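You operate a simulated robot arm through the tools that you are given. There is no shell and no other tool. Be economical: measure what you need, move in short steps, check, and stop when the job is done.

You are at the controls of a simulated robot arm. One attempt, no reset.

JOB
Put the scrub pad on the top deck away on the field bench. Put the square tin that says "No. 6" from the top deck on the fraction tray there and the square tin marked "No. 1" on the tray pad. Any order will do. Set down upright: scrub pad, square tin.

Only the result counts: the job must be done as asked and must still hold three seconds after the hand-in. Knocking over, shifting, dropping, spilling or breaking anything else fails it.

ROBOT AND FRAMES
A 5-joint arm with a fingered hand on a trunk, on a base that drives. Base frame: it is fixed to the floor where the robot stands at the start and does not move with it; the origin is under the middle of the robot, x ahead of it, y to its left, z up. Units: m, rad, N and s.
With the tool pointing down near the work surface it reaches from about 0.26 to 0.56 m from the robot's upright axis, wherever it stands. Its first joint turns from -2.007 to 2.007 rad. Places, roughly: field bench [5.2, 1.5, 0.9]; tray pad (18x22 cm) [2.38, 1.12, 0.9]. The tool tilts only in the upright plane through the base axis and itself; it spins freely about its own axis. Payload 2.9 kg.
The TCP is the grasp point between the finger pads, 0.022 m short of the fingertips. In the tool frame z runs along the fingers and y along their closing line. The gripper opens to 0.124 m. The gripper's body begins 0.06 m behind the TCP. The gripper is a hand of 3 fingers: y runs from the thumb to the fingers, the wrist lies at [0, 0, -0.218] in the tool frame, and closing takes about 1.5 s.
Orientation is that of the tool frame in the base frame, as a unit quaternion [w, x, y, z]. With the fingers straight down and closing along the base's y, the tool's x points along the base's -x, its y along +y and its z along -z.

CONTROLS
- The arm moves only by the tool servo_tool. Its argument "targets" is a list that holds one entry, the list of rows, each a list of 6 numbers: the shift along the tool's x, y, z in m, then the turn, a rotation vector about the tool's x, y, z in degrees. In form: [[[dx, dy, dz, ax, ay, az], ...]]. A call has 1 to 20 rows; each row shifts and turns the commanded pose from where the row before left it, along the tool's axes as they then stand. "gripper" is the finger opening in m, from 0 to 0.124, set as the call begins (left out, the last holds). A row lasts 0.2 s, in which the tool goes at most 0.05 m and 0.15 rad; a call with a longer step from one row to the next is refused whole, and so is a gripper value outside its range. Where a pose cannot be reached the arm comes as near as it can. A force on the tool above 40 N (or 10 N above the force at the start of the call, whichever is more), or a blocked arm, ends the call early, and 0.2 s more pass. Each finger travels about 0.153 m/s and halts on what it meets, pressing with about 31 N; the grip force reading is that of the motor and also rises with nothing between the fingers. The clock runs only during rows and for 0.2 s after the last one: add rows that do not move to give the fingers time. The reply holds the time, the measured pose of the TCP, the force on the tool along the base axes, the opening and the grip force, in the units named above and with some noise, with the torque about the TCP (base axes, N m) and any sound that the robot's microphone picked up, and new pictures: "show" is both (left out), scene, wrist or none.
- Cameras (640 x 400 px; columns grow to the right, rows downward): "scene" is now at [0.0278, 0.143, 1.4071]; the picture's right is [-0.02, -1.00, 0.00], its down [-0.59, 0.01, -0.80] and it looks along [0.80, -0.02, -0.60] (base axes); focal length 250 px, centre (320, 200). "wrist" rides on the gripper at [0.064, -0.037, -0.075] in the tool frame; the picture's right is [0.50, 0.87, 0.00], its down [-0.62, 0.36, -0.70] and it looks along [-0.61, 0.35, 0.71] (tool axes); focal length 230 px, centre (320, 200). There is no depth. A picture from a camera that has moved, and an enlarged one, comes with that camera's place and axes in the base frame and with its lens.
- slide_trunk(by): slides the trunk up (or, below 0, down) by that many m; the arm and the scene camera ride with it, the base frame stays. It gives what a move gives, with no picture.
- drive_base(legs): drives the robot by 1 to 6 legs, each [ahead, left, turn to the left] in m, m and rad, along the robot's own axes; the way and the turn of a leg run together, so that a leg with both is an arc; at most 1.5 m and 3.142 rad a leg. The arm and the cameras ride along, it lands a little off, and it stops where it bumps. It gives what a move gives, and a new picture of the scene camera.
- curl_fingers(finger1, finger2, thumb_bend): sets how far each is bent, from 0 (flat) to 100 (curled in); at 30 the hand is open as for a grip, at 70 the pads meet at the TCP. One left out holds its place. A second passes; each finger stops where it meets its share of the squeeze, and holds until it gets a number again. A gripper value or a shape takes the hand back. It gives what a move gives, with no picture; readings hold the bend of each and the force on the fingers (four entries, about 0 where the hand has none), thumb and palm.
- set_grasp(shape): the hand has 3 fingers and takes this shape, open, in about a second: jaw (thumb against the fingers, like two jaws); tri (thumb and two fingers); tip (a fingertip pinch); poke (one finger out to press); point (the index stretched); flat (the hand flat); cup (the hand cupped); fist (a fist). The gripper value then closes the fingers along that shape, each until it touches; the sizes above hold for jaw. It gives what a move gives, with no picture.
- pan_tilt(pan, tilt): turns the head with the scene camera to pan (to the left, within 2.705 rad either way) and tilt (down, from -0.506 to 1.204), counted from straight ahead of the robot. It gives what a move gives, and a new picture of the scene camera.
- enlarge(camera, box): a new picture of the part [left, top, right, bottom] of that camera's present view, enlarged. No time passes.
- job_done(): hands the job in; it is judged then, once.

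Go step by step. Nothing tells you exact positions but the pictures and the camera data: compare them with the known pose of the tool, close in by small moves and look again before you grip or let go. The budget is 165 turns and 260 pictures, counting those below and the enlarged ones. Unless the task says otherwise, let go and move clear before handing in.

The tools are called by a JSON object that holds its "name" and its "arguments". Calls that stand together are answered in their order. servo_tool: Moves the arm, as the interface text tells. Its arguments: {"type":"object","properties":{"targets":{"type":"array"},"gripper":{"type":"number"},"show":{"type":"string","enum":["both","scene","wrist","none"]}},"required":["targets"]} The other tools are called the same way: slide_trunk (by) slides the trunk up or down; set_grasp (shape) gives the hand a shape; curl_fingers (finger1, finger2, thumb_bend) moves the fingers one by one; drive_base (legs) drives the base; pan_tilt (pan, tilt) turns the head that bears the scene camera; enlarge (camera, box) takes an enlarged picture of a part of a camera's view; job_done () hands the job in.

At the start:

```text
t: 0.0
ee_pos: [0.3636, 0.1231, 1.1112]
orientation: [0.0, 0.0, 1.0, 0.0]
ft_force: [0.1, 0.0, 0.5]
wrist_torque: [-0.01, 0.0, -0.01]
opening: 0.1239
gripper_force: 0.0
shape: jaw
bend: [30.0, 30.0, 30.0]
finger forces: [0.0, 0.0, 0.0, 0.0, 0.1, 0.0]
trunk travel left (down, up): [-0.49, 0.5]
robot x, y, heading: [-0.003, 0.0015, -0.002]
head pan, tilt: [-0.023, 0.637]
```

scene: 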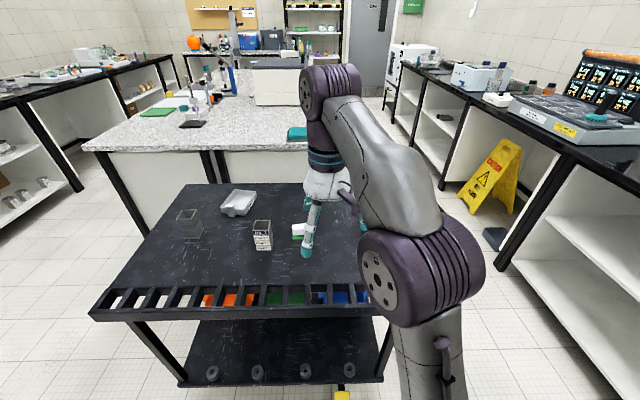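
wrist: 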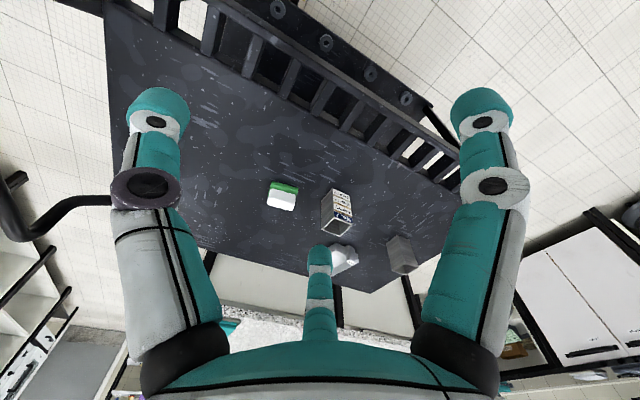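

I see a cart in front with two square tins, a white tray-like item and a green-white pad on its deck. I'll look closer at them first.

{"name": "enlarge", "arguments": {"camera": "scene", "box": [160, 170, 340, 282]}}

{"name": "enlarge", "arguments": {"camera": "wrist", "box": [240, 160, 440, 285]}}

{"name": "enlarge", "arguments": {"camera": "scene", "box": [80, 0, 340, 162]}}

```text
3.56 times, centred on (250, 226) of scene
camera zoom: at [0.0278, 0.143, 1.4071], right [-0.02, -1.0, 0.0], down [-0.59, 0.01, -0.8], along [0.8, -0.02, -0.6], focal length 887 px, centre (569, 108)
```

zoom: 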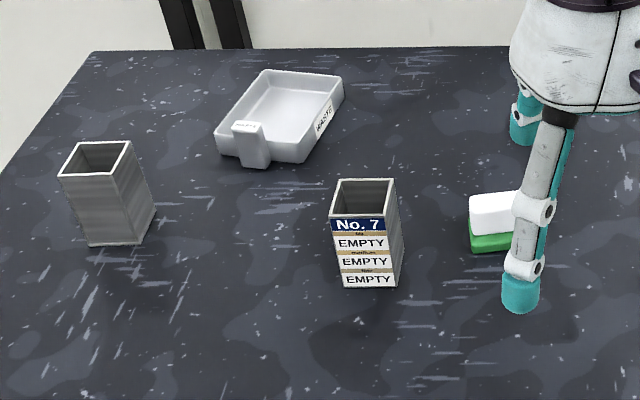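

```text
3.20 times, centred on (340, 222) of wrist
camera zoom: at [0.301, 0.0858, 1.1845], right [-0.5, 0.87, 0.0], down [0.62, 0.36, 0.7], along [0.61, 0.35, -0.71], focal length 736 px, centre (256, 128)
```

zoom: 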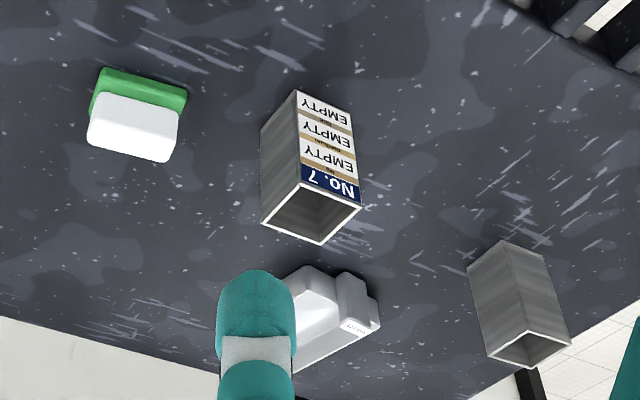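

```text
2.46 times, centred on (210, 81) of scene
camera zoom: at [0.0278, 0.143, 1.4071], right [-0.02, -1.0, 0.0], down [-0.59, 0.01, -0.8], along [0.8, -0.02, -0.6], focal length 614 px, centre (591, 493)
```

zoom: 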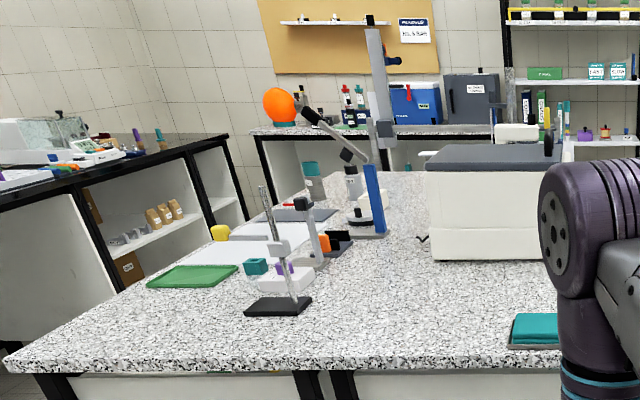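

The deck (z≈0.78) seems to hold only two tins: one reads "No. 7", the other shows a blank side. I'll look around for other tins and for the places to put them.

{"name": "pan_tilt", "arguments": {"pan": 0.9, "tilt": 0.5}}

{"name": "pan_tilt", "arguments": {"pan": -1.0, "tilt": 0.5}}

{"name": "pan_tilt", "arguments": {"pan": 0.25, "tilt": 0.25}}

```text
t: 1.2
ee_pos: [0.3645, 0.1228, 1.1095]
orientation: [0.0, 0.001, 1.0, 0.001]
ft_force: [-0.8, 0.7, 0.8]
wrist_torque: [-0.02, 0.02, 0.03]
opening: 0.1236
gripper_force: 0.1
shape: jaw
bend: [30.0, 30.0, 30.0]
finger forces: [0.0, 0.1, 0.0, 0.0, 0.1, 0.1]
trunk travel left (down, up): [-0.49, 0.5]
robot x, y, heading: [-0.0014, -0.0012, -0.005]
head pan, tilt: [0.901, 0.499]
camera scene: at [-0.0028, 0.2162, 1.4194], right [0.78, -0.62, 0.0], down [-0.3, -0.38, -0.88], along [0.55, 0.69, -0.48], focal length 250 px, centre (320, 200)
```

scene: 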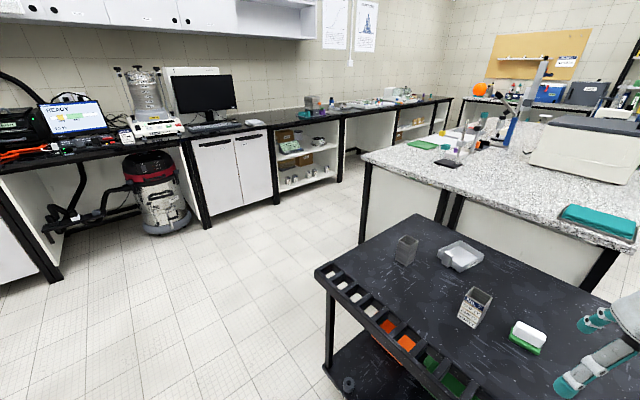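

```text
t: 3.1
ee_pos: [0.3625, 0.1229, 1.1089]
orientation: [0.0, 0.001, 1.0, 0.0]
ft_force: [-0.3, -0.1, 0.0]
wrist_torque: [-0.01, -0.02, -0.04]
opening: 0.1237
gripper_force: 0.1
shape: jaw
bend: [30.0, 30.0, 30.0]
finger forces: [0.0, 0.0, 0.0, 0.0, 0.0, 0.0]
trunk travel left (down, up): [-0.49, 0.5]
robot x, y, heading: [-0.0003, -0.0018, -0.002]
head pan, tilt: [-1.0, 0.499]
camera scene: at [-0.0102, 0.0685, 1.4194], right [-0.84, -0.54, 0.0], down [-0.26, 0.4, -0.88], along [0.47, -0.74, -0.48], focal length 250 px, centre (320, 200)
```

scene: 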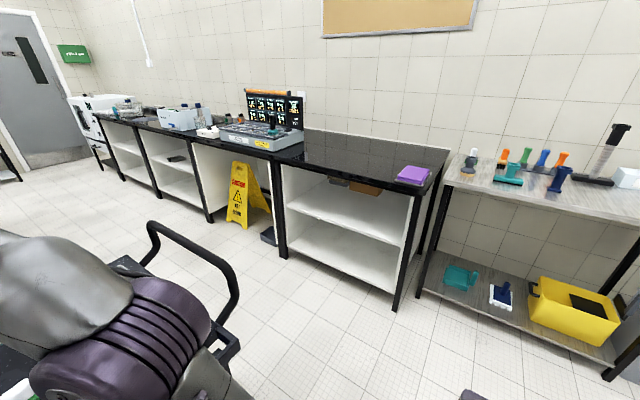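

```text
t: 4.5
ee_pos: [0.3646, 0.1235, 1.1092]
orientation: [0.001, 0.001, 1.0, 0.001]
ft_force: [-0.1, -0.4, -0.2]
wrist_torque: [-0.03, 0.03, 0.01]
opening: 0.1237
gripper_force: 0.1
shape: jaw
bend: [30.0, 30.0, 30.0]
finger forces: [0.0, 0.1, 0.0, 0.1, 0.0, 0.0]
trunk travel left (down, up): [-0.49, 0.5]
robot x, y, heading: [-0.0003, 0.0015, 0.002]
head pan, tilt: [0.25, 0.25]
camera scene: at [0.0311, 0.168, 1.4425], right [0.25, -0.97, 0.0], down [-0.24, -0.06, -0.97], along [0.94, 0.24, -0.25], focal length 250 px, centre (320, 200)
```

scene: 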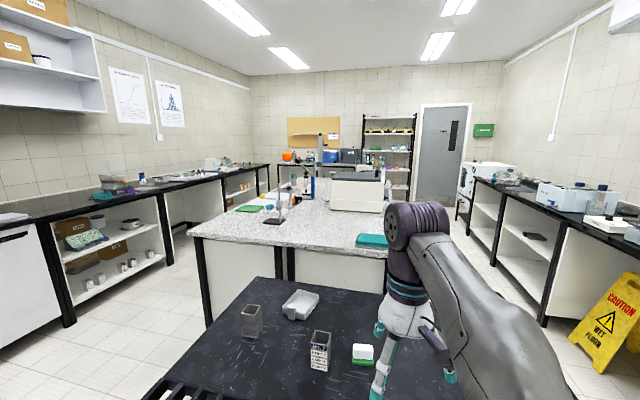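

The field bench looks to be the far table with the pegboard, and the tray pad is near the left rim of the island. I'll check the clearance between base and cart, and the cart's right-hand side.

{"name": "pan_tilt", "arguments": {"pan": 0.3, "tilt": 1.2}}

{"name": "pan_tilt", "arguments": {"pan": -0.023, "tilt": 0.637}}

```text
t: 5.8
ee_pos: [0.3652, 0.1221, 1.1093]
orientation: [0.0, 0.001, 1.0, 0.0]
ft_force: [-0.3, 0.6, 0.4]
wrist_torque: [0.01, 0.0, -0.02]
opening: 0.124
gripper_force: 0.1
shape: jaw
bend: [30.0, 30.0, 30.0]
finger forces: [0.1, 0.0, 0.1, 0.0, 0.1, 0.0]
trunk travel left (down, up): [-0.49, 0.5]
robot x, y, heading: [0.0002, 0.0009, -0.002]
head pan, tilt: [0.3, 1.201]
camera scene: at [-0.0059, 0.1615, 1.3658], right [0.3, -0.96, 0.0], down [-0.89, -0.28, -0.36], along [0.35, 0.11, -0.93], focal length 250 px, centre (320, 200)
```

scene: 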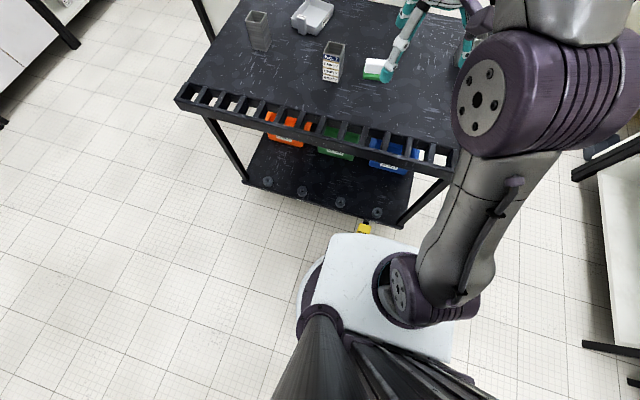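

```text
t: 6.7
ee_pos: [0.3644, 0.1235, 1.1097]
orientation: [-0.001, 0.0, 1.0, 0.001]
ft_force: [0.5, -0.5, 0.7]
wrist_torque: [-0.03, 0.01, 0.01]
opening: 0.1239
gripper_force: 0.0
shape: jaw
bend: [30.0, 30.0, 30.0]
finger forces: [0.0, 0.0, 0.0, 0.0, 0.0, 0.0]
trunk travel left (down, up): [-0.49, 0.5]
robot x, y, heading: [0.0005, 0.0021, 0.003]
head pan, tilt: [-0.023, 0.637]
camera scene: at [0.0278, 0.1431, 1.407], right [-0.02, -1.0, 0.0], down [-0.6, 0.01, -0.8], along [0.8, -0.02, -0.6], focal length 250 px, centre (320, 200)
```

scene: 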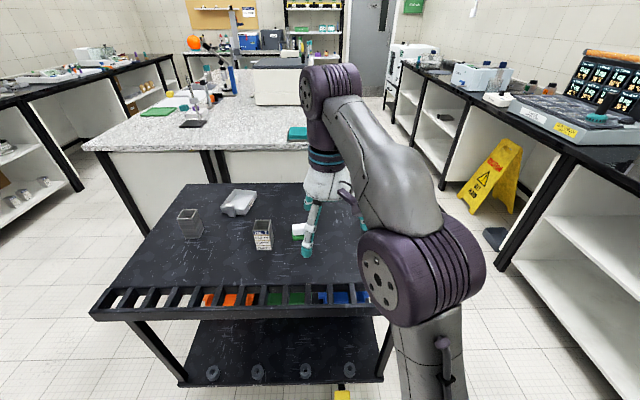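

The base has about 8 cm of clearance to the cart. I'll drive around to the cart's left side to view the other faces of the tins.

{"name": "drive_base", "arguments": {"legs": [[0, 1.2, 0], [0.62, 0, 0], [0, 0, -1.57]]}}

```text
t: 19.6
ee_pos: [0.7414, 0.806, 1.1085]
orientation: [0.0, 0.711, 0.703, 0.0]
ft_force: [-0.2, -0.8, -0.6]
wrist_torque: [0.02, 0.0, -0.02]
opening: 0.124
gripper_force: 0.0
shape: jaw
bend: [30.0, 30.0, 30.0]
finger forces: [0.1, 0.1, 0.0, 0.1, 0.0, 0.0]
trunk travel left (down, up): [-0.49, 0.5]
robot x, y, heading: [0.6203, 1.1705, -1.578]
head pan, tilt: [-0.023, 0.637]
camera scene: at [0.7647, 1.1416, 1.4071], right [-1.0, 0.03, 0.0], down [0.02, 0.59, -0.8], along [-0.03, -0.8, -0.59], focal length 250 px, centre (320, 200)
```

scene: 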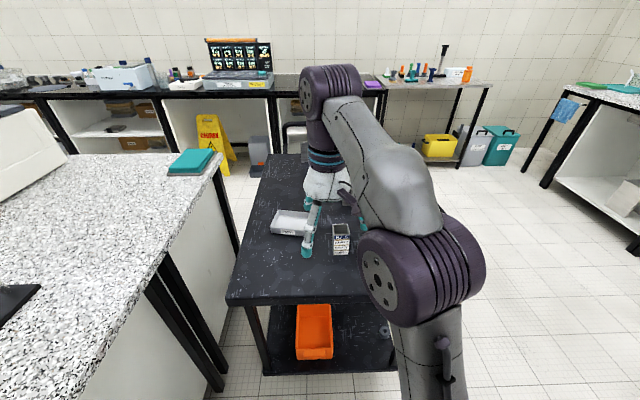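

{"name": "enlarge", "arguments": {"camera": "scene", "box": [260, 190, 380, 265]}}

{"name": "enlarge", "arguments": {"camera": "wrist", "box": [120, 100, 520, 350]}}

```text
5.33 times, centred on (320, 228) of scene
camera zoom: at [0.7647, 1.1416, 1.4071], right [-1.0, 0.03, 0.0], down [0.02, 0.59, -0.8], along [-0.03, -0.8, -0.59], focal length 1330 px, centre (320, 53)
```

zoom: 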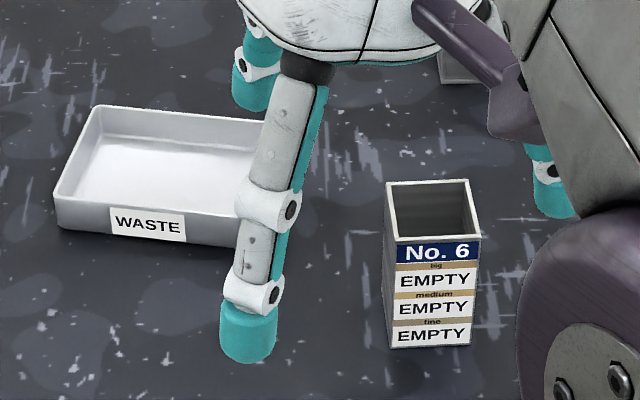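

```text
1.60 times, centred on (320, 225) of wrist
camera zoom: at [0.7061, 0.8689, 1.1845], right [0.87, 0.49, 0.0], down [0.35, -0.62, 0.7], along [0.34, -0.61, -0.71], focal length 368 px, centre (320, 160)
```

zoom: 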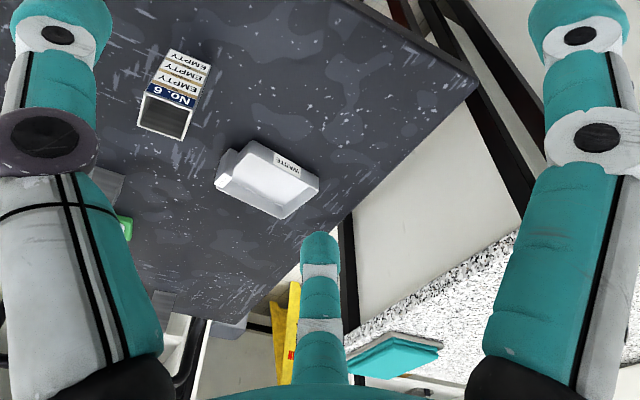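

The tin on the left is No. 6. No. 1 is not on the deck, so I'll search the island and the left shelves for it.

{"name": "pan_tilt", "arguments": {"pan": 2.4, "tilt": 0.5}}

{"name": "pan_tilt", "arguments": {"pan": 1.65, "tilt": 0.35}}

```text
t: 21.8
ee_pos: [0.7411, 0.8043, 1.1088]
orientation: [0.0, 0.711, 0.703, 0.0]
ft_force: [0.0, -0.2, -0.4]
wrist_torque: [0.0, 0.01, -0.01]
opening: 0.1239
gripper_force: 0.1
shape: jaw
bend: [30.0, 30.0, 30.0]
finger forces: [0.0, 0.1, 0.1, 0.0, 0.0, 0.0]
trunk travel left (down, up): [-0.49, 0.5]
robot x, y, heading: [0.6241, 1.1723, -1.577]
head pan, tilt: [2.4, 0.499]
camera scene: at [0.8298, 1.2952, 1.4194], right [0.73, -0.68, 0.0], down [-0.33, -0.35, -0.88], along [0.6, 0.64, -0.48], focal length 250 px, centre (320, 200)
```

scene: 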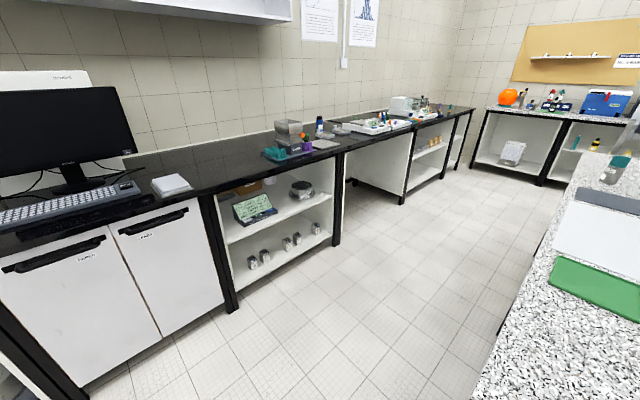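

```text
t: 22.9
ee_pos: [0.7403, 0.8043, 1.1089]
orientation: [0.0, 0.711, 0.703, -0.001]
ft_force: [-0.1, -0.5, 0.6]
wrist_torque: [0.0, -0.02, 0.01]
opening: 0.1241
gripper_force: 0.0
shape: jaw
bend: [30.0, 30.0, 30.0]
finger forces: [0.1, 0.1, 0.1, 0.0, 0.1, 0.0]
trunk travel left (down, up): [-0.49, 0.5]
robot x, y, heading: [0.6234, 1.1709, -1.581]
head pan, tilt: [1.649, 0.351]
camera scene: at [0.8605, 1.2353, 1.4331], right [0.07, -1.0, 0.0], down [-0.34, -0.02, -0.94], along [0.94, 0.07, -0.34], focal length 250 px, centre (320, 200)
```

scene: 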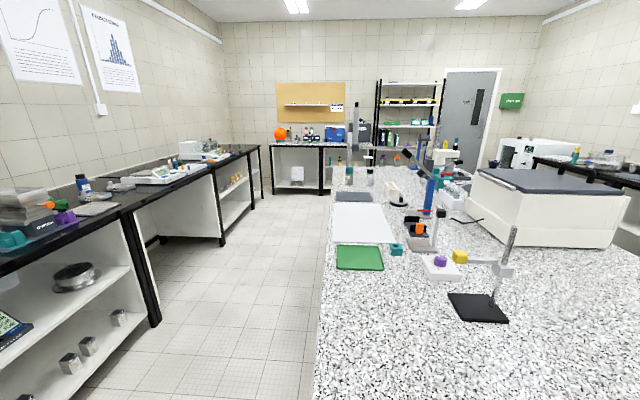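

The tray pad is the grey mat beyond the white sheet, along the left rim of the island. I'll zoom in on the likely places for No. 1.

{"name": "enlarge", "arguments": {"camera": "scene", "box": [0, 130, 270, 300]}}

{"name": "enlarge", "arguments": {"camera": "scene", "box": [260, 110, 480, 250]}}

{"name": "enlarge", "arguments": {"camera": "scene", "box": [260, 120, 360, 190]}}

```text
2.35 times, centred on (135, 215) of scene
camera zoom: at [0.8605, 1.2353, 1.4331], right [0.07, -1.0, 0.0], down [-0.34, -0.02, -0.94], along [0.94, 0.07, -0.34], focal length 587 px, centre (755, 165)
```

zoom: 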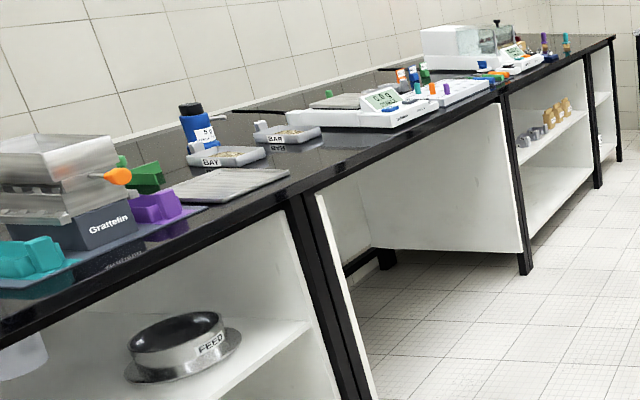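

```text
2.86 times, centred on (370, 180) of scene
camera zoom: at [0.8605, 1.2353, 1.4331], right [0.07, -1.0, 0.0], down [-0.34, -0.02, -0.94], along [0.94, 0.07, -0.34], focal length 713 px, centre (177, 257)
```

zoom: 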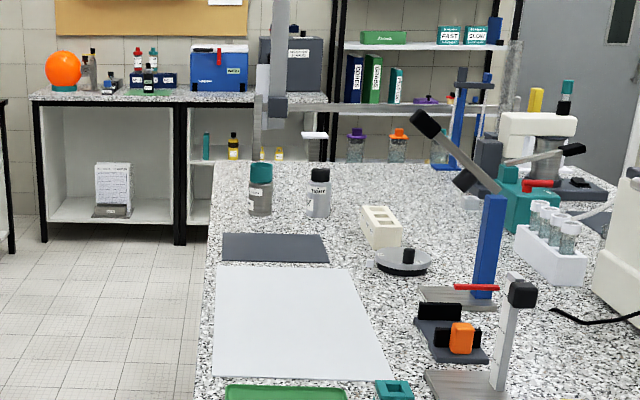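

```text
5.71 times, centred on (310, 155) of scene
camera zoom: at [0.8605, 1.2353, 1.4331], right [0.07, -1.0, 0.0], down [-0.34, -0.02, -0.94], along [0.94, 0.07, -0.34], focal length 1426 px, centre (377, 457)
```

zoom: 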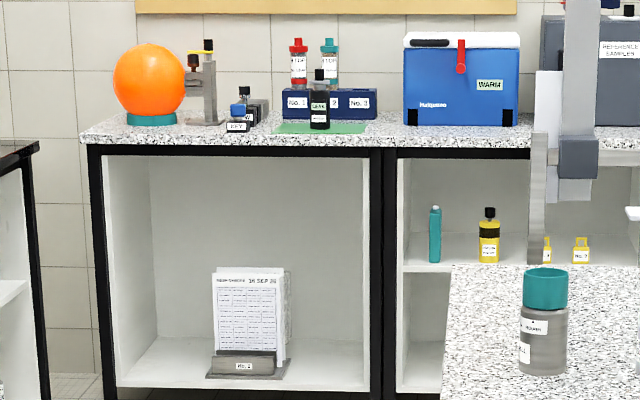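

No. 1 isn't visible yet. I'll scan the right side of the room and the area behind the start position.

{"name": "pan_tilt", "arguments": {"pan": 0.35, "tilt": 0.25}}

{"name": "enlarge", "arguments": {"camera": "scene", "box": [0, 130, 320, 330]}}

{"name": "enlarge", "arguments": {"camera": "scene", "box": [320, 130, 640, 330]}}

{"name": "pan_tilt", "arguments": {"pan": -0.9, "tilt": 0.35}}

{"name": "pan_tilt", "arguments": {"pan": -2.1, "tilt": 0.35}}

```text
t: 24.4
ee_pos: [0.7415, 0.8056, 1.1089]
orientation: [0.0, 0.711, 0.703, 0.0]
ft_force: [0.1, 0.2, -0.1]
wrist_torque: [0.01, -0.03, 0.01]
opening: 0.1241
gripper_force: 0.0
shape: jaw
bend: [30.0, 30.0, 30.0]
finger forces: [0.1, 0.1, 0.1, 0.0, 0.0, 0.0]
trunk travel left (down, up): [-0.49, 0.5]
robot x, y, heading: [0.6204, 1.1736, -1.58]
head pan, tilt: [0.351, 0.25]
camera scene: at [0.7989, 1.1408, 1.4425], right [-0.94, -0.34, 0.0], down [-0.08, 0.23, -0.97], along [0.32, -0.91, -0.25], focal length 250 px, centre (320, 200)
```

scene: 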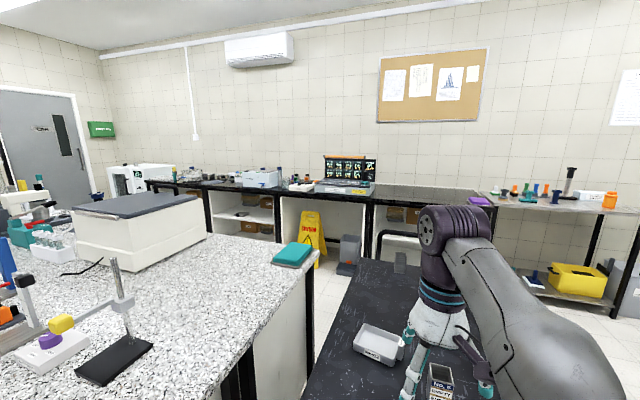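

```text
2.00 times, centred on (160, 230) of scene
camera zoom: at [0.7989, 1.1408, 1.4425], right [-0.94, -0.34, 0.0], down [-0.08, 0.23, -0.97], along [0.32, -0.91, -0.25], focal length 499 px, centre (640, 140)
```

zoom: 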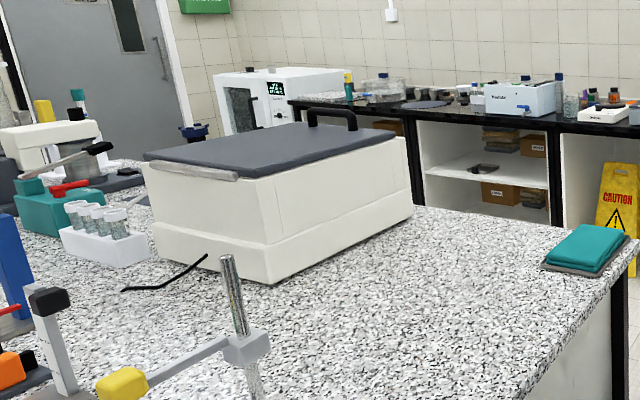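

```text
2.00 times, centred on (480, 230) of scene
camera zoom: at [0.7989, 1.1408, 1.4425], right [-0.94, -0.34, 0.0], down [-0.08, 0.23, -0.97], along [0.32, -0.91, -0.25], focal length 499 px, centre (0, 140)
```

zoom: 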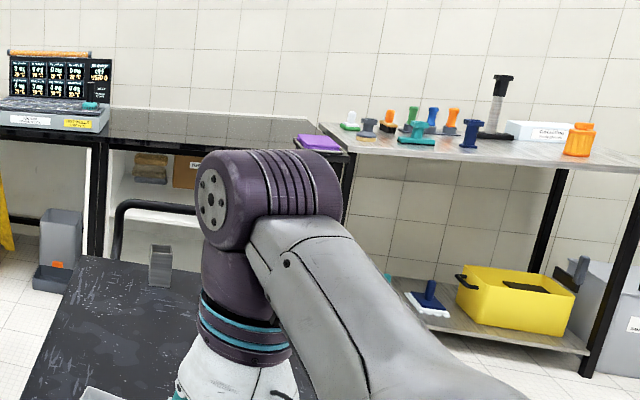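

```text
t: 25.8
ee_pos: [0.7407, 0.8053, 1.1099]
orientation: [0.0, 0.71, 0.704, 0.0]
ft_force: [-0.7, -0.1, 0.7]
wrist_torque: [0.02, -0.01, -0.02]
opening: 0.124
gripper_force: 0.1
shape: jaw
bend: [30.0, 30.0, 30.0]
finger forces: [0.1, 0.1, 0.1, 0.0, 0.0, 0.0]
trunk travel left (down, up): [-0.49, 0.5]
robot x, y, heading: [0.6197, 1.1738, -1.584]
head pan, tilt: [-0.901, 0.351]
camera scene: at [0.6941, 1.1716, 1.4331], right [-0.61, 0.79, 0.0], down [0.27, 0.21, -0.94], along [-0.74, -0.58, -0.34], focal length 250 px, centre (320, 200)
```

scene: 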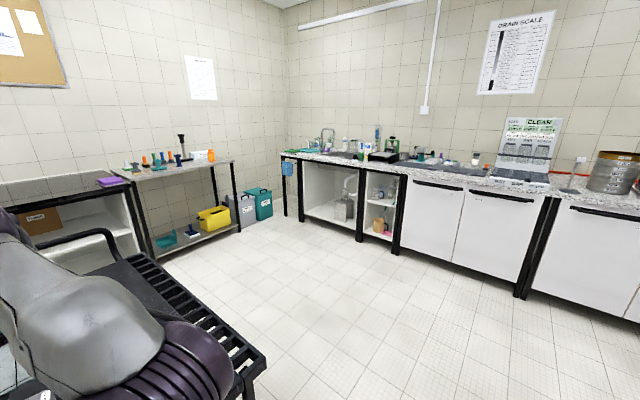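

```text
t: 27.2
ee_pos: [0.7417, 0.8048, 1.1098]
orientation: [0.0, 0.711, 0.703, 0.0]
ft_force: [0.1, -0.5, -1.1]
wrist_torque: [-0.02, 0.02, 0.0]
opening: 0.1236
gripper_force: 0.1
shape: jaw
bend: [30.0, 30.0, 30.0]
finger forces: [0.0, 0.0, 0.0, 0.0, 0.1, 0.0]
trunk travel left (down, up): [-0.49, 0.5]
robot x, y, heading: [0.6234, 1.1677, -1.584]
head pan, tilt: [-2.1, 0.351]
camera scene: at [0.6876, 1.2765, 1.4331], right [0.51, 0.86, 0.0], down [0.29, -0.18, -0.94], along [-0.81, 0.48, -0.34], focal length 250 px, centre (320, 200)
```

scene: 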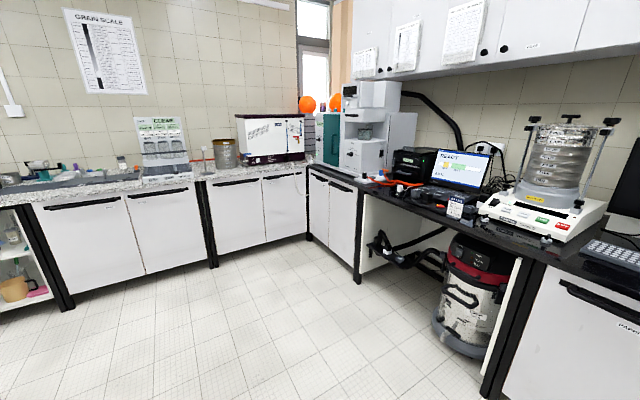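

A third tin stands at the far right end of the deck (about (0.79, -0.05)), hidden earlier behind the arm, and is probably No. 1. I'll take No. 6 now: its centre is about (0.675, 0.571) and its top is at z≈0.87, so I'm closing in by 7 cm.

{"name": "drive_base", "arguments": {"legs": [[0.07, 0, 0]]}}

{"name": "pan_tilt", "arguments": {"pan": 0.1, "tilt": 0.75}}

```text
t: 28.2
ee_pos: [0.7409, 0.7339, 1.1087]
orientation: [-0.001, 0.711, 0.703, 0.0]
ft_force: [0.3, -0.4, -0.5]
wrist_torque: [0.04, -0.03, -0.03]
opening: 0.124
gripper_force: 0.0
shape: jaw
bend: [30.0, 30.0, 30.0]
finger forces: [0.1, 0.1, 0.0, 0.0, 0.0, 0.0]
trunk travel left (down, up): [-0.49, 0.5]
robot x, y, heading: [0.6184, 1.0963, -1.585]
head pan, tilt: [-2.1, 0.351]
camera scene: at [0.6869, 1.2041, 1.4332], right [0.51, 0.86, 0.0], down [0.29, -0.18, -0.94], along [-0.81, 0.48, -0.34], focal length 250 px, centre (320, 200)
```

scene: 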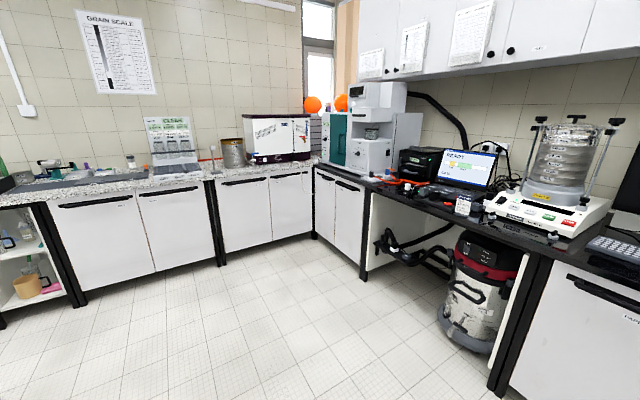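

```text
t: 30.3
ee_pos: [0.7408, 0.735, 1.1095]
orientation: [0.001, 0.711, 0.703, 0.0]
ft_force: [-0.5, 0.4, 0.0]
wrist_torque: [0.02, -0.01, 0.0]
opening: 0.1239
gripper_force: 0.0
shape: jaw
bend: [30.0, 30.0, 30.0]
finger forces: [0.0, 0.0, 0.0, 0.1, 0.1, 0.1]
trunk travel left (down, up): [-0.49, 0.5]
robot x, y, heading: [0.6194, 1.0996, -1.581]
head pan, tilt: [0.099, 0.75]
camera scene: at [0.7743, 1.0753, 1.3975], right [-1.0, -0.09, 0.0], down [-0.06, 0.68, -0.73], along [0.07, -0.73, -0.68], focal length 250 px, centre (320, 200)
```

scene: 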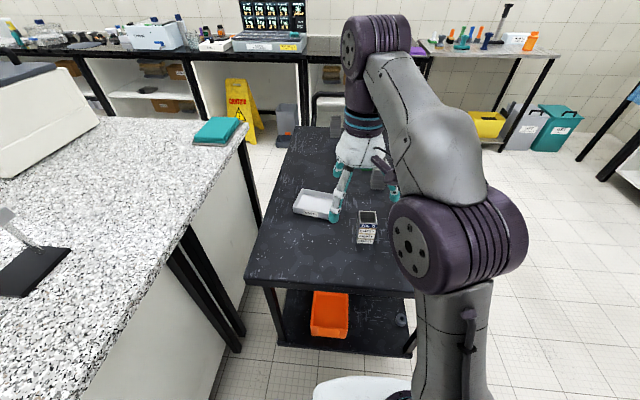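

The base is in place. I'll bring the hand over the No. 6 tin at a safe height and check.

{"name": "servo_tool", "arguments": {"targets": [[[-0.041, -0.0165, 0.01, 0, 0, 0], [-0.041, -0.0165, 0.01, 0, 0, 0], [-0.041, -0.0165, 0.01, 0, 0, 0], [-0.041, -0.0165, 0.01, 0, 0, 0], [0, 0, 0, 0, 0, 0]]]}}

```text
t: 31.5
ee_pos: [0.6644, 0.6131, 1.0317]
orientation: [0.001, 0.71, 0.705, 0.0]
ft_force: [-0.9, 0.0, -0.3]
wrist_torque: [-0.03, 0.01, -0.02]
opening: 0.1238
gripper_force: 0.1
shape: jaw
bend: [30.0, 30.0, 30.0]
finger forces: [0.0, 0.0, 0.0, 0.0, 0.0, 0.0]
out of reach, approached as far as the arm can: row 2, 3, 4
trunk travel left (down, up): [-0.49, 0.5]
robot x, y, heading: [0.6208, 1.0962, -1.584]
head pan, tilt: [0.099, 0.75]
camera scene: at [0.7744, 1.0758, 1.3975], right [-1.0, -0.09, 0.0], down [-0.06, 0.68, -0.73], along [0.07, -0.73, -0.68], focal length 250 px, centre (320, 200)
camera wrist: at [0.6306, 0.6768, 1.1073], right [0.87, 0.49, 0.0], down [0.35, -0.62, 0.7], along [0.34, -0.61, -0.71], focal length 230 px, centre (320, 200)
```

scene: 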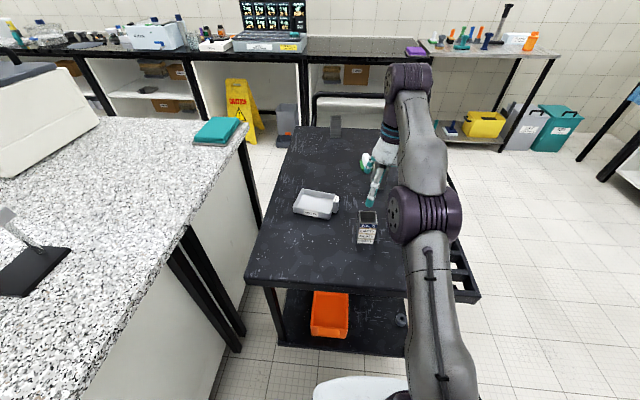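
wrist: 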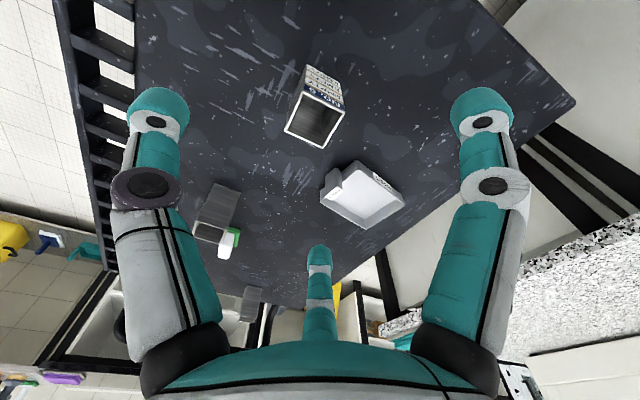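

At this height the reach ends at about 0.49 m. I'll lower the hand first, then extend over the tin.

{"name": "servo_tool", "arguments": {"targets": [[[0, 0, 0.035, 0, 0, 0], [0, 0.005, 0.035, 0, 0, 0], [0, 0.0055, 0.025, 0, 0, 0], [-0.02, 0, 0, 0, 0, 0], [-0.022, 0, 0, 0, 0, 0], [0, 0, 0, 0, 0, 0]]]}}

```text
t: 32.9
ee_pos: [0.6779, 0.5687, 0.9396]
orientation: [0.0, 0.71, 0.704, 0.0]
ft_force: [0.1, 0.4, -0.6]
wrist_torque: [-0.02, 0.02, -0.02]
opening: 0.124
gripper_force: 0.0
shape: jaw
bend: [30.0, 30.0, 30.0]
finger forces: [0.0, 0.0, 0.0, 0.0, 0.0, 0.1]
trunk travel left (down, up): [-0.49, 0.5]
robot x, y, heading: [0.619, 1.0977, -1.581]
head pan, tilt: [0.099, 0.75]
camera scene: at [0.7742, 1.0757, 1.3975], right [-1.0, -0.09, 0.0], down [-0.06, 0.68, -0.73], along [0.07, -0.73, -0.68], focal length 250 px, centre (320, 200)
camera wrist: at [0.6427, 0.6328, 1.0147], right [0.87, 0.49, 0.0], down [0.35, -0.62, 0.7], along [0.34, -0.61, -0.71], focal length 230 px, centre (320, 200)
```

scene: 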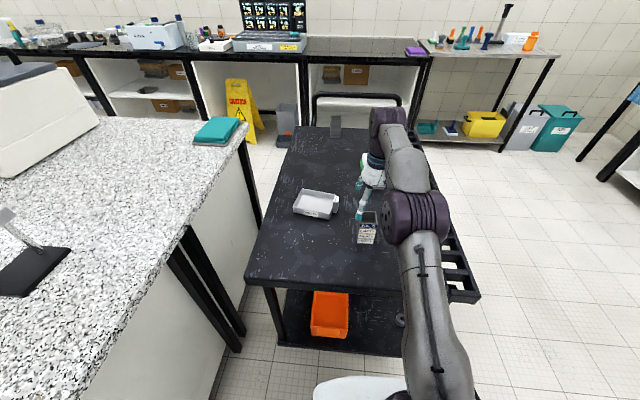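
wrist: 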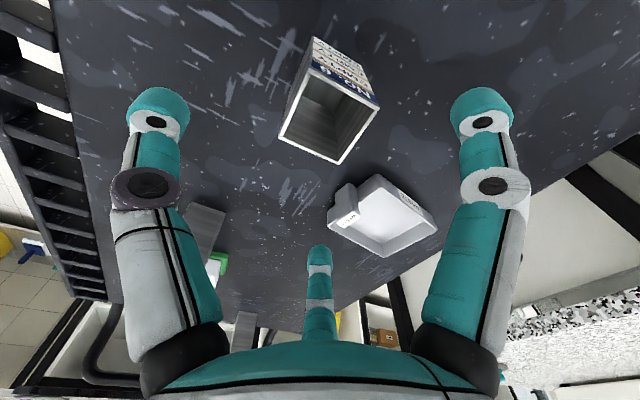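

The tin's top is centred at about (0.680, 0.575), aligned with the hand. Before descending I'll check how the fingers close, testing in the air.

{"name": "servo_tool", "arguments": {"targets": [[[0.006, 0.002, 0, 0, 0, 0], [0, 0, 0, 0, 0, 0], [0, 0, 0, 0, 0, 0], [0, 0, 0, 0, 0, 0]]], "gripper": 0.05}}

```text
t: 33.9
ee_pos: [0.6792, 0.5759, 0.9392]
orientation: [0.0, 0.71, 0.704, -0.001]
ft_force: [-1.1, 0.3, -0.3]
wrist_torque: [0.01, -0.01, 0.01]
opening: 0.0503
gripper_force: 0.1
shape: jaw
bend: [41.0, 41.0, 70.0]
finger forces: [0.0, 0.0, 0.0, 0.1, 0.0, 0.0]
trunk travel left (down, up): [-0.49, 0.5]
robot x, y, heading: [0.6225, 1.1004, -1.575]
head pan, tilt: [0.099, 0.75]
camera scene: at [0.7743, 1.0752, 1.3975], right [-1.0, -0.09, 0.0], down [-0.06, 0.68, -0.73], along [0.07, -0.73, -0.68], focal length 250 px, centre (320, 200)
camera wrist: at [0.6447, 0.6385, 1.0145], right [0.87, 0.49, 0.0], down [0.35, -0.62, 0.7], along [0.34, -0.61, -0.71], focal length 230 px, centre (320, 200)
```

scene: 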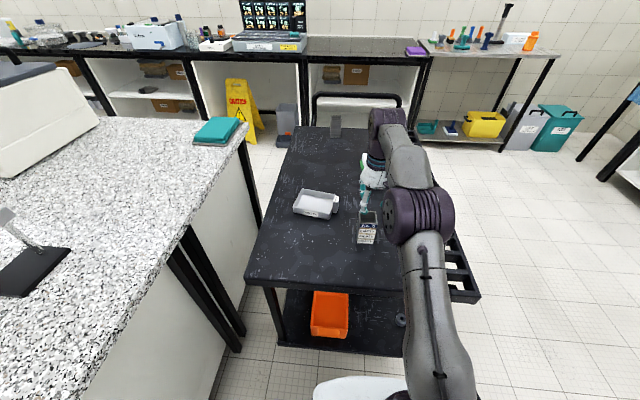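
wrist: 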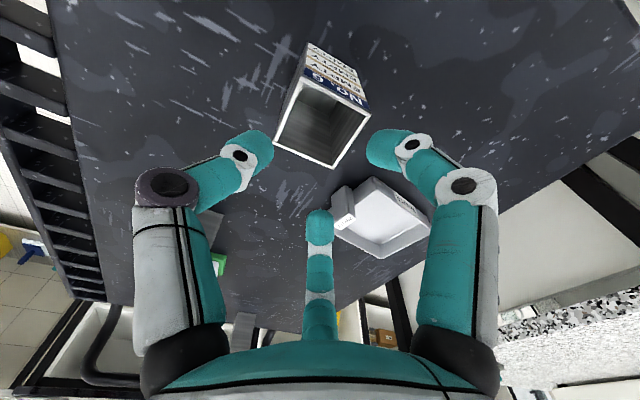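

The three fingers close radially onto the TCP, which suits the square tin. I'll open to 0.1 and descend around it.

{"name": "servo_tool", "arguments": {"targets": [[[0, 0, 0, 0, 0, 0], [0, 0, 0, 0, 0, 0], [0, 0, 0, 0, 0, 0], [0, 0, 0.02, 0, 0, 0], [0, 0, 0.02, 0, 0, 0], [0, 0, 0.02, 0, 0, 0], [0, 0, 0.02, 0, 0, 0], [0, 0, 0.02, 0, 0, 0], [0, 0, 0, 0, 0, 0]]], "gripper": 0.1}}

```text
t: 35.9
ee_pos: [0.6816, 0.5751, 0.8398]
orientation: [0.0, 0.711, 0.704, 0.0]
ft_force: [-0.5, 0.1, 0.1]
wrist_torque: [-0.01, -0.03, 0.0]
opening: 0.0998
gripper_force: 0.1
shape: jaw
bend: [26.0, 26.0, 47.0]
finger forces: [0.1, 0.0, 0.0, 0.0, 0.0, 0.0]
trunk travel left (down, up): [-0.49, 0.5]
robot x, y, heading: [0.622, 1.1035, -1.58]
head pan, tilt: [0.099, 0.75]
camera scene: at [0.7743, 1.0753, 1.3975], right [-1.0, -0.09, 0.0], down [-0.06, 0.68, -0.73], along [0.07, -0.73, -0.68], focal length 250 px, centre (320, 200)
camera wrist: at [0.6453, 0.639, 0.9147], right [0.87, 0.49, 0.0], down [0.35, -0.62, 0.7], along [0.34, -0.61, -0.71], focal length 230 px, centre (320, 200)
```

scene: 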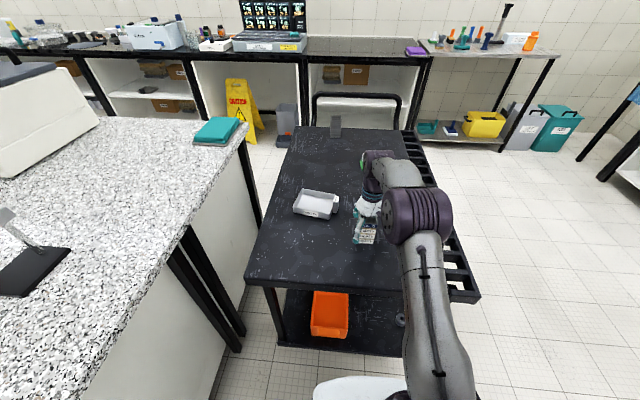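
wrist: 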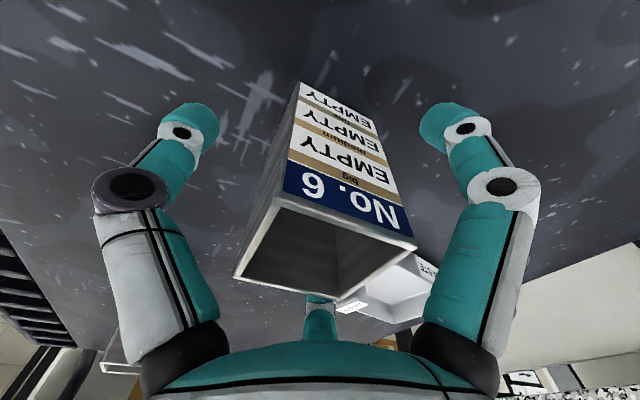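

The tin sits centred between the fingers. I'll close on it.

{"name": "servo_tool", "arguments": {"targets": [[[0, 0, 0, 0, 0, 0], [0, 0, 0, 0, 0, 0], [0, 0, 0, 0, 0, 0], [0, 0, 0, 0, 0, 0], [0, 0, 0, 0, 0, 0], [0, 0, 0, 0, 0, 0], [0, 0, 0, 0, 0, 0]]], "gripper": 0.02, "show": "wrist"}}

```text
t: 37.5
ee_pos: [0.6799, 0.5756, 0.8398]
orientation: [0.0, 0.71, 0.704, -0.001]
ft_force: [-0.6, 0.1, 0.2]
wrist_torque: [0.0, -0.04, -0.01]
opening: 0.0459
gripper_force: 30.8
shape: jaw
bend: [41.0, 41.0, 70.0]
finger forces: [24.7, 26.0, 0.1, 0.0, 27.0, 0.1]
trunk travel left (down, up): [-0.49, 0.5]
robot x, y, heading: [0.62, 1.1, -1.578]
head pan, tilt: [0.099, 0.75]
camera wrist: at [0.6453, 0.6388, 0.9149], right [0.87, 0.49, 0.0], down [0.35, -0.62, 0.7], along [0.34, -0.61, -0.71], focal length 230 px, centre (320, 200)
```

wrist: 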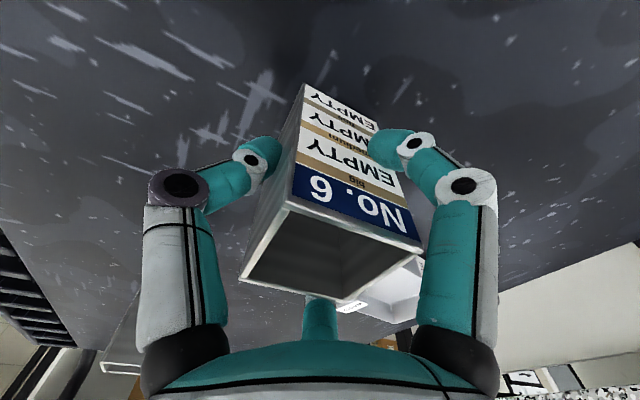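

The grip is firm. I'll lift, then draw the tin in toward the robot.

{"name": "servo_tool", "arguments": {"targets": [[[0, 0, -0.03, 0, 0, 0], [0, 0, -0.04, 0, 0, 0], [0, 0, -0.03, 0, 0, 0], [0.03, 0, -0.03, 0, 0, 0], [0.04, 0, -0.03, 0, 0, 0], [0.04, 0, -0.03, 0, 0, 0], [0.04, 0, -0.03, 0, 0, 0], [0.03, 0, -0.03, 0, 0, 0], [0, 0, 0, 0, 0, 0]]]}}

```text
t: 39.5
ee_pos: [0.682, 0.7562, 1.0907]
orientation: [0.0, 0.711, 0.703, 0.0]
ft_force: [0.1, -1.2, -2.3]
wrist_torque: [0.0, 0.02, 0.01]
opening: 0.045
gripper_force: 31.2
shape: jaw
bend: [77.0, 41.0, 70.0]
finger forces: [25.4, 26.9, 0.0, 0.0, 25.3, 0.1]
trunk travel left (down, up): [-0.49, 0.5]
robot x, y, heading: [0.6206, 1.101, -1.583]
head pan, tilt: [0.099, 0.75]
camera scene: at [0.7743, 1.0748, 1.3974], right [-1.0, -0.09, 0.0], down [-0.06, 0.68, -0.73], along [0.07, -0.73, -0.68], focal length 250 px, centre (320, 200)
camera wrist: at [0.6466, 0.82, 1.1658], right [0.87, 0.49, 0.0], down [0.35, -0.62, 0.7], along [0.34, -0.61, -0.71], focal length 230 px, centre (320, 200)
```

scene: 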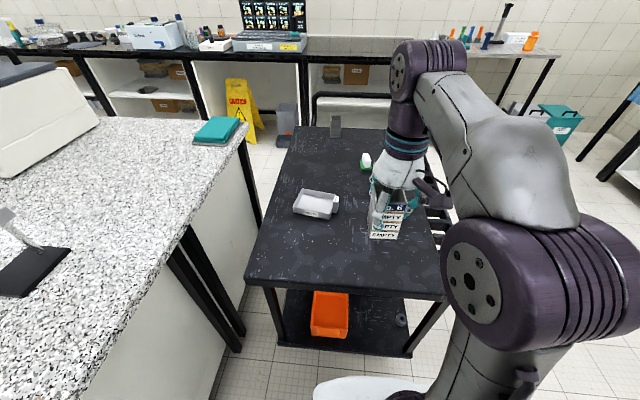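
wrist: 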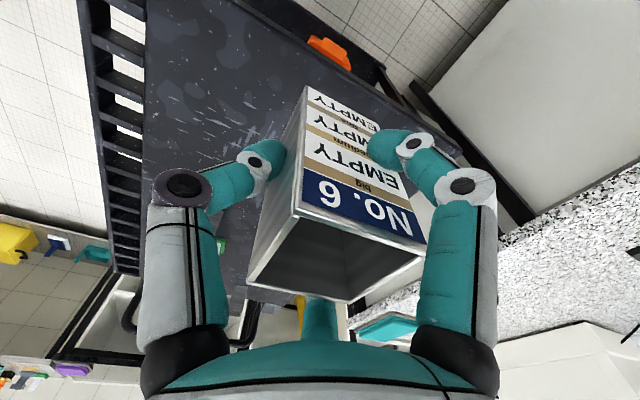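

No. 6 is held. I'll back off, turn toward +x, and drive down the left aisle to the field bench.

{"name": "drive_base", "arguments": {"legs": [[-0.6, 0, 0], [0, 0, 1.58], [1.2, 0, 0], [1.2, 0, 0], [1.0, 0, 0]]}}

{"name": "pan_tilt", "arguments": {"pan": 0.0, "tilt": 0.55}}

```text
t: 62.9
ee_pos: [4.3721, 1.8479, 1.0915]
orientation: [0.0, -0.008, 1.0, 0.0]
ft_force: [0.4, 0.4, -0.5]
wrist_torque: [0.01, -0.03, 0.01]
opening: 0.0445
gripper_force: 30.9
shape: jaw
bend: [77.0, 41.0, 70.0]
finger forces: [25.2, 26.5, 0.0, 0.1, 25.3, 0.0]
trunk travel left (down, up): [-0.49, 0.5]
robot x, y, heading: [4.0329, 1.7766, 0.02]
head pan, tilt: [0.099, 0.75]
camera scene: at [4.0511, 1.9314, 1.3975], right [0.12, -0.99, 0.0], down [-0.68, -0.08, -0.73], along [0.73, 0.09, -0.68], focal length 250 px, centre (320, 200)
```

scene: 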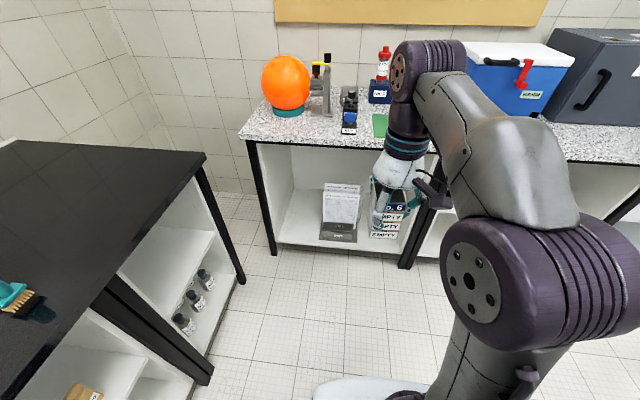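

```text
t: 63.6
ee_pos: [4.3712, 1.849, 1.0911]
orientation: [0.0, -0.009, 1.0, 0.0]
ft_force: [0.3, 0.6, -0.2]
wrist_torque: [0.02, -0.01, -0.03]
opening: 0.0446
gripper_force: 31.1
shape: jaw
bend: [77.0, 41.0, 70.0]
finger forces: [25.1, 26.5, 0.0, 0.1, 25.3, 0.1]
trunk travel left (down, up): [-0.49, 0.5]
robot x, y, heading: [4.0306, 1.7784, 0.022]
head pan, tilt: [0.0, 0.55]
camera scene: at [4.0583, 1.9233, 1.4148], right [0.02, -1.0, 0.0], down [-0.52, -0.01, -0.85], along [0.85, 0.02, -0.52], focal length 250 px, centre (320, 200)
```

scene: 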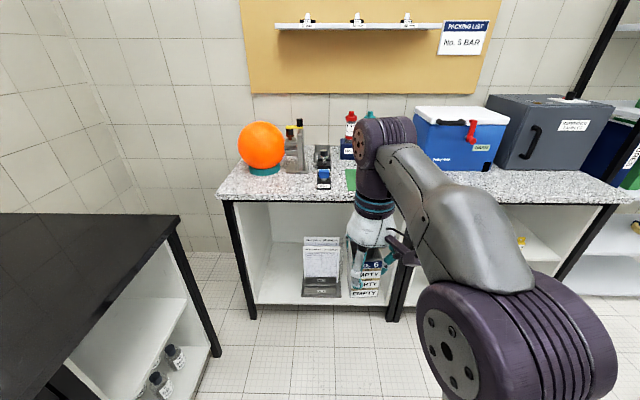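

The arm hides part of the bench. I'll strafe right so the bench shows to the left of the arm.

{"name": "drive_base", "arguments": {"legs": [[0, -0.55, -0.02]]}}

{"name": "enlarge", "arguments": {"camera": "scene", "box": [100, 90, 420, 290]}}

```text
t: 66.8
ee_pos: [4.3793, 1.2869, 1.0897]
orientation: [0.0, 0.003, 1.0, -0.001]
ft_force: [0.9, -0.1, -1.0]
wrist_torque: [0.03, -0.04, 0.01]
opening: 0.0445
gripper_force: 31.4
shape: jaw
bend: [77.0, 41.0, 70.0]
finger forces: [25.1, 26.5, 0.0, 0.0, 25.3, 0.0]
trunk travel left (down, up): [-0.49, 0.5]
robot x, y, heading: [4.035, 1.2257, -0.003]
head pan, tilt: [0.0, 0.55]
camera scene: at [4.0671, 1.3689, 1.4149], right [-0.01, -1.0, 0.0], down [-0.52, 0.0, -0.85], along [0.85, 0.0, -0.52], focal length 250 px, centre (320, 200)
```

scene: 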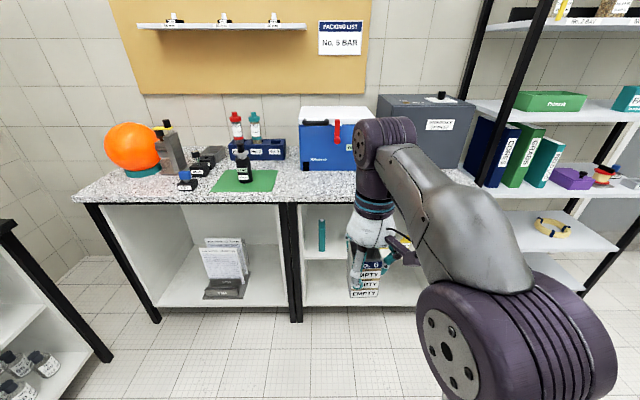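

```text
2.00 times, centred on (260, 190) of scene
camera zoom: at [4.0671, 1.3689, 1.4149], right [-0.01, -1.0, 0.0], down [-0.52, 0.0, -0.85], along [0.85, 0.0, -0.52], focal length 499 px, centre (440, 220)
```

zoom: 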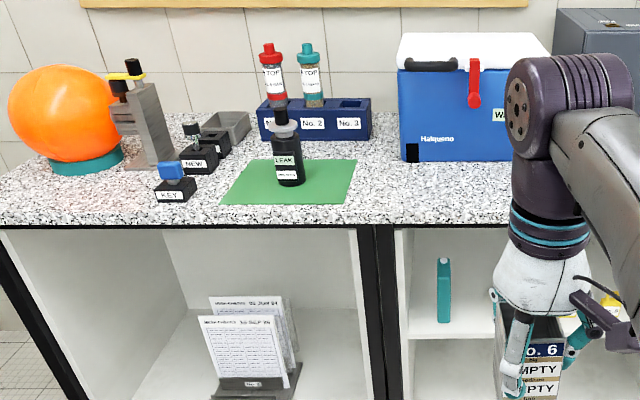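

I need to find the fraction tray. I'll zoom in on the grey box at the back of the bench.

{"name": "enlarge", "arguments": {"camera": "scene", "box": [160, 125, 300, 213]}}

{"name": "drive_base", "arguments": {"legs": [[0, -0.55, 0]]}}

```text
4.55 times, centred on (230, 169) of scene
camera zoom: at [4.0671, 1.3689, 1.4149], right [-0.01, -1.0, 0.0], down [-0.52, 0.0, -0.85], along [0.85, 0.0, -0.52], focal length 1134 px, centre (729, 341)
```

zoom: 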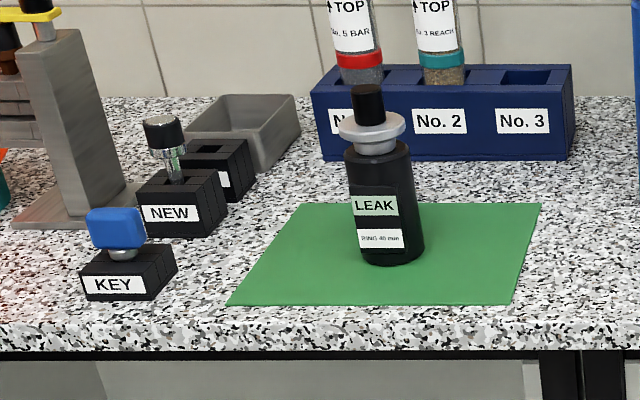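

```text
t: 67.8
ee_pos: [4.3824, 1.2722, 1.0917]
orientation: [0.0, 0.008, 1.0, 0.0]
ft_force: [0.1, 0.2, -1.3]
wrist_torque: [0.01, 0.01, -0.02]
opening: 0.0446
gripper_force: 30.8
shape: jaw
bend: [77.0, 41.0, 69.0]
finger forces: [25.2, 26.4, 0.0, 0.0, 25.2, 0.1]
trunk travel left (down, up): [-0.49, 0.5]
robot x, y, heading: [4.0399, 1.2132, -0.019]
head pan, tilt: [0.0, 0.55]
stopped in leg 1: the robot was blocked; the commanded pose is now the measured one
camera scene: at [4.072, 1.3574, 1.4149], right [-0.02, -1.0, 0.0], down [-0.52, 0.01, -0.85], along [0.85, -0.01, -0.52], focal length 250 px, centre (320, 200)
```

scene: 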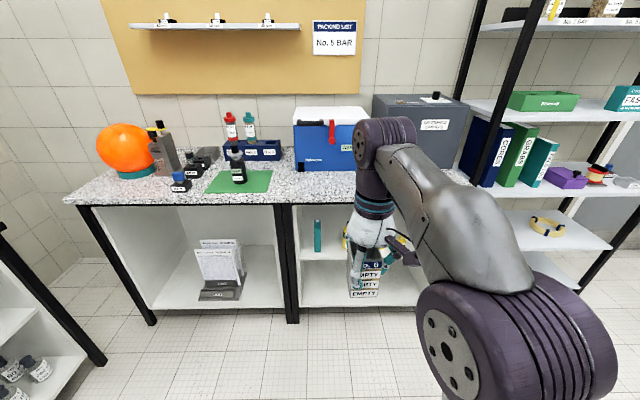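

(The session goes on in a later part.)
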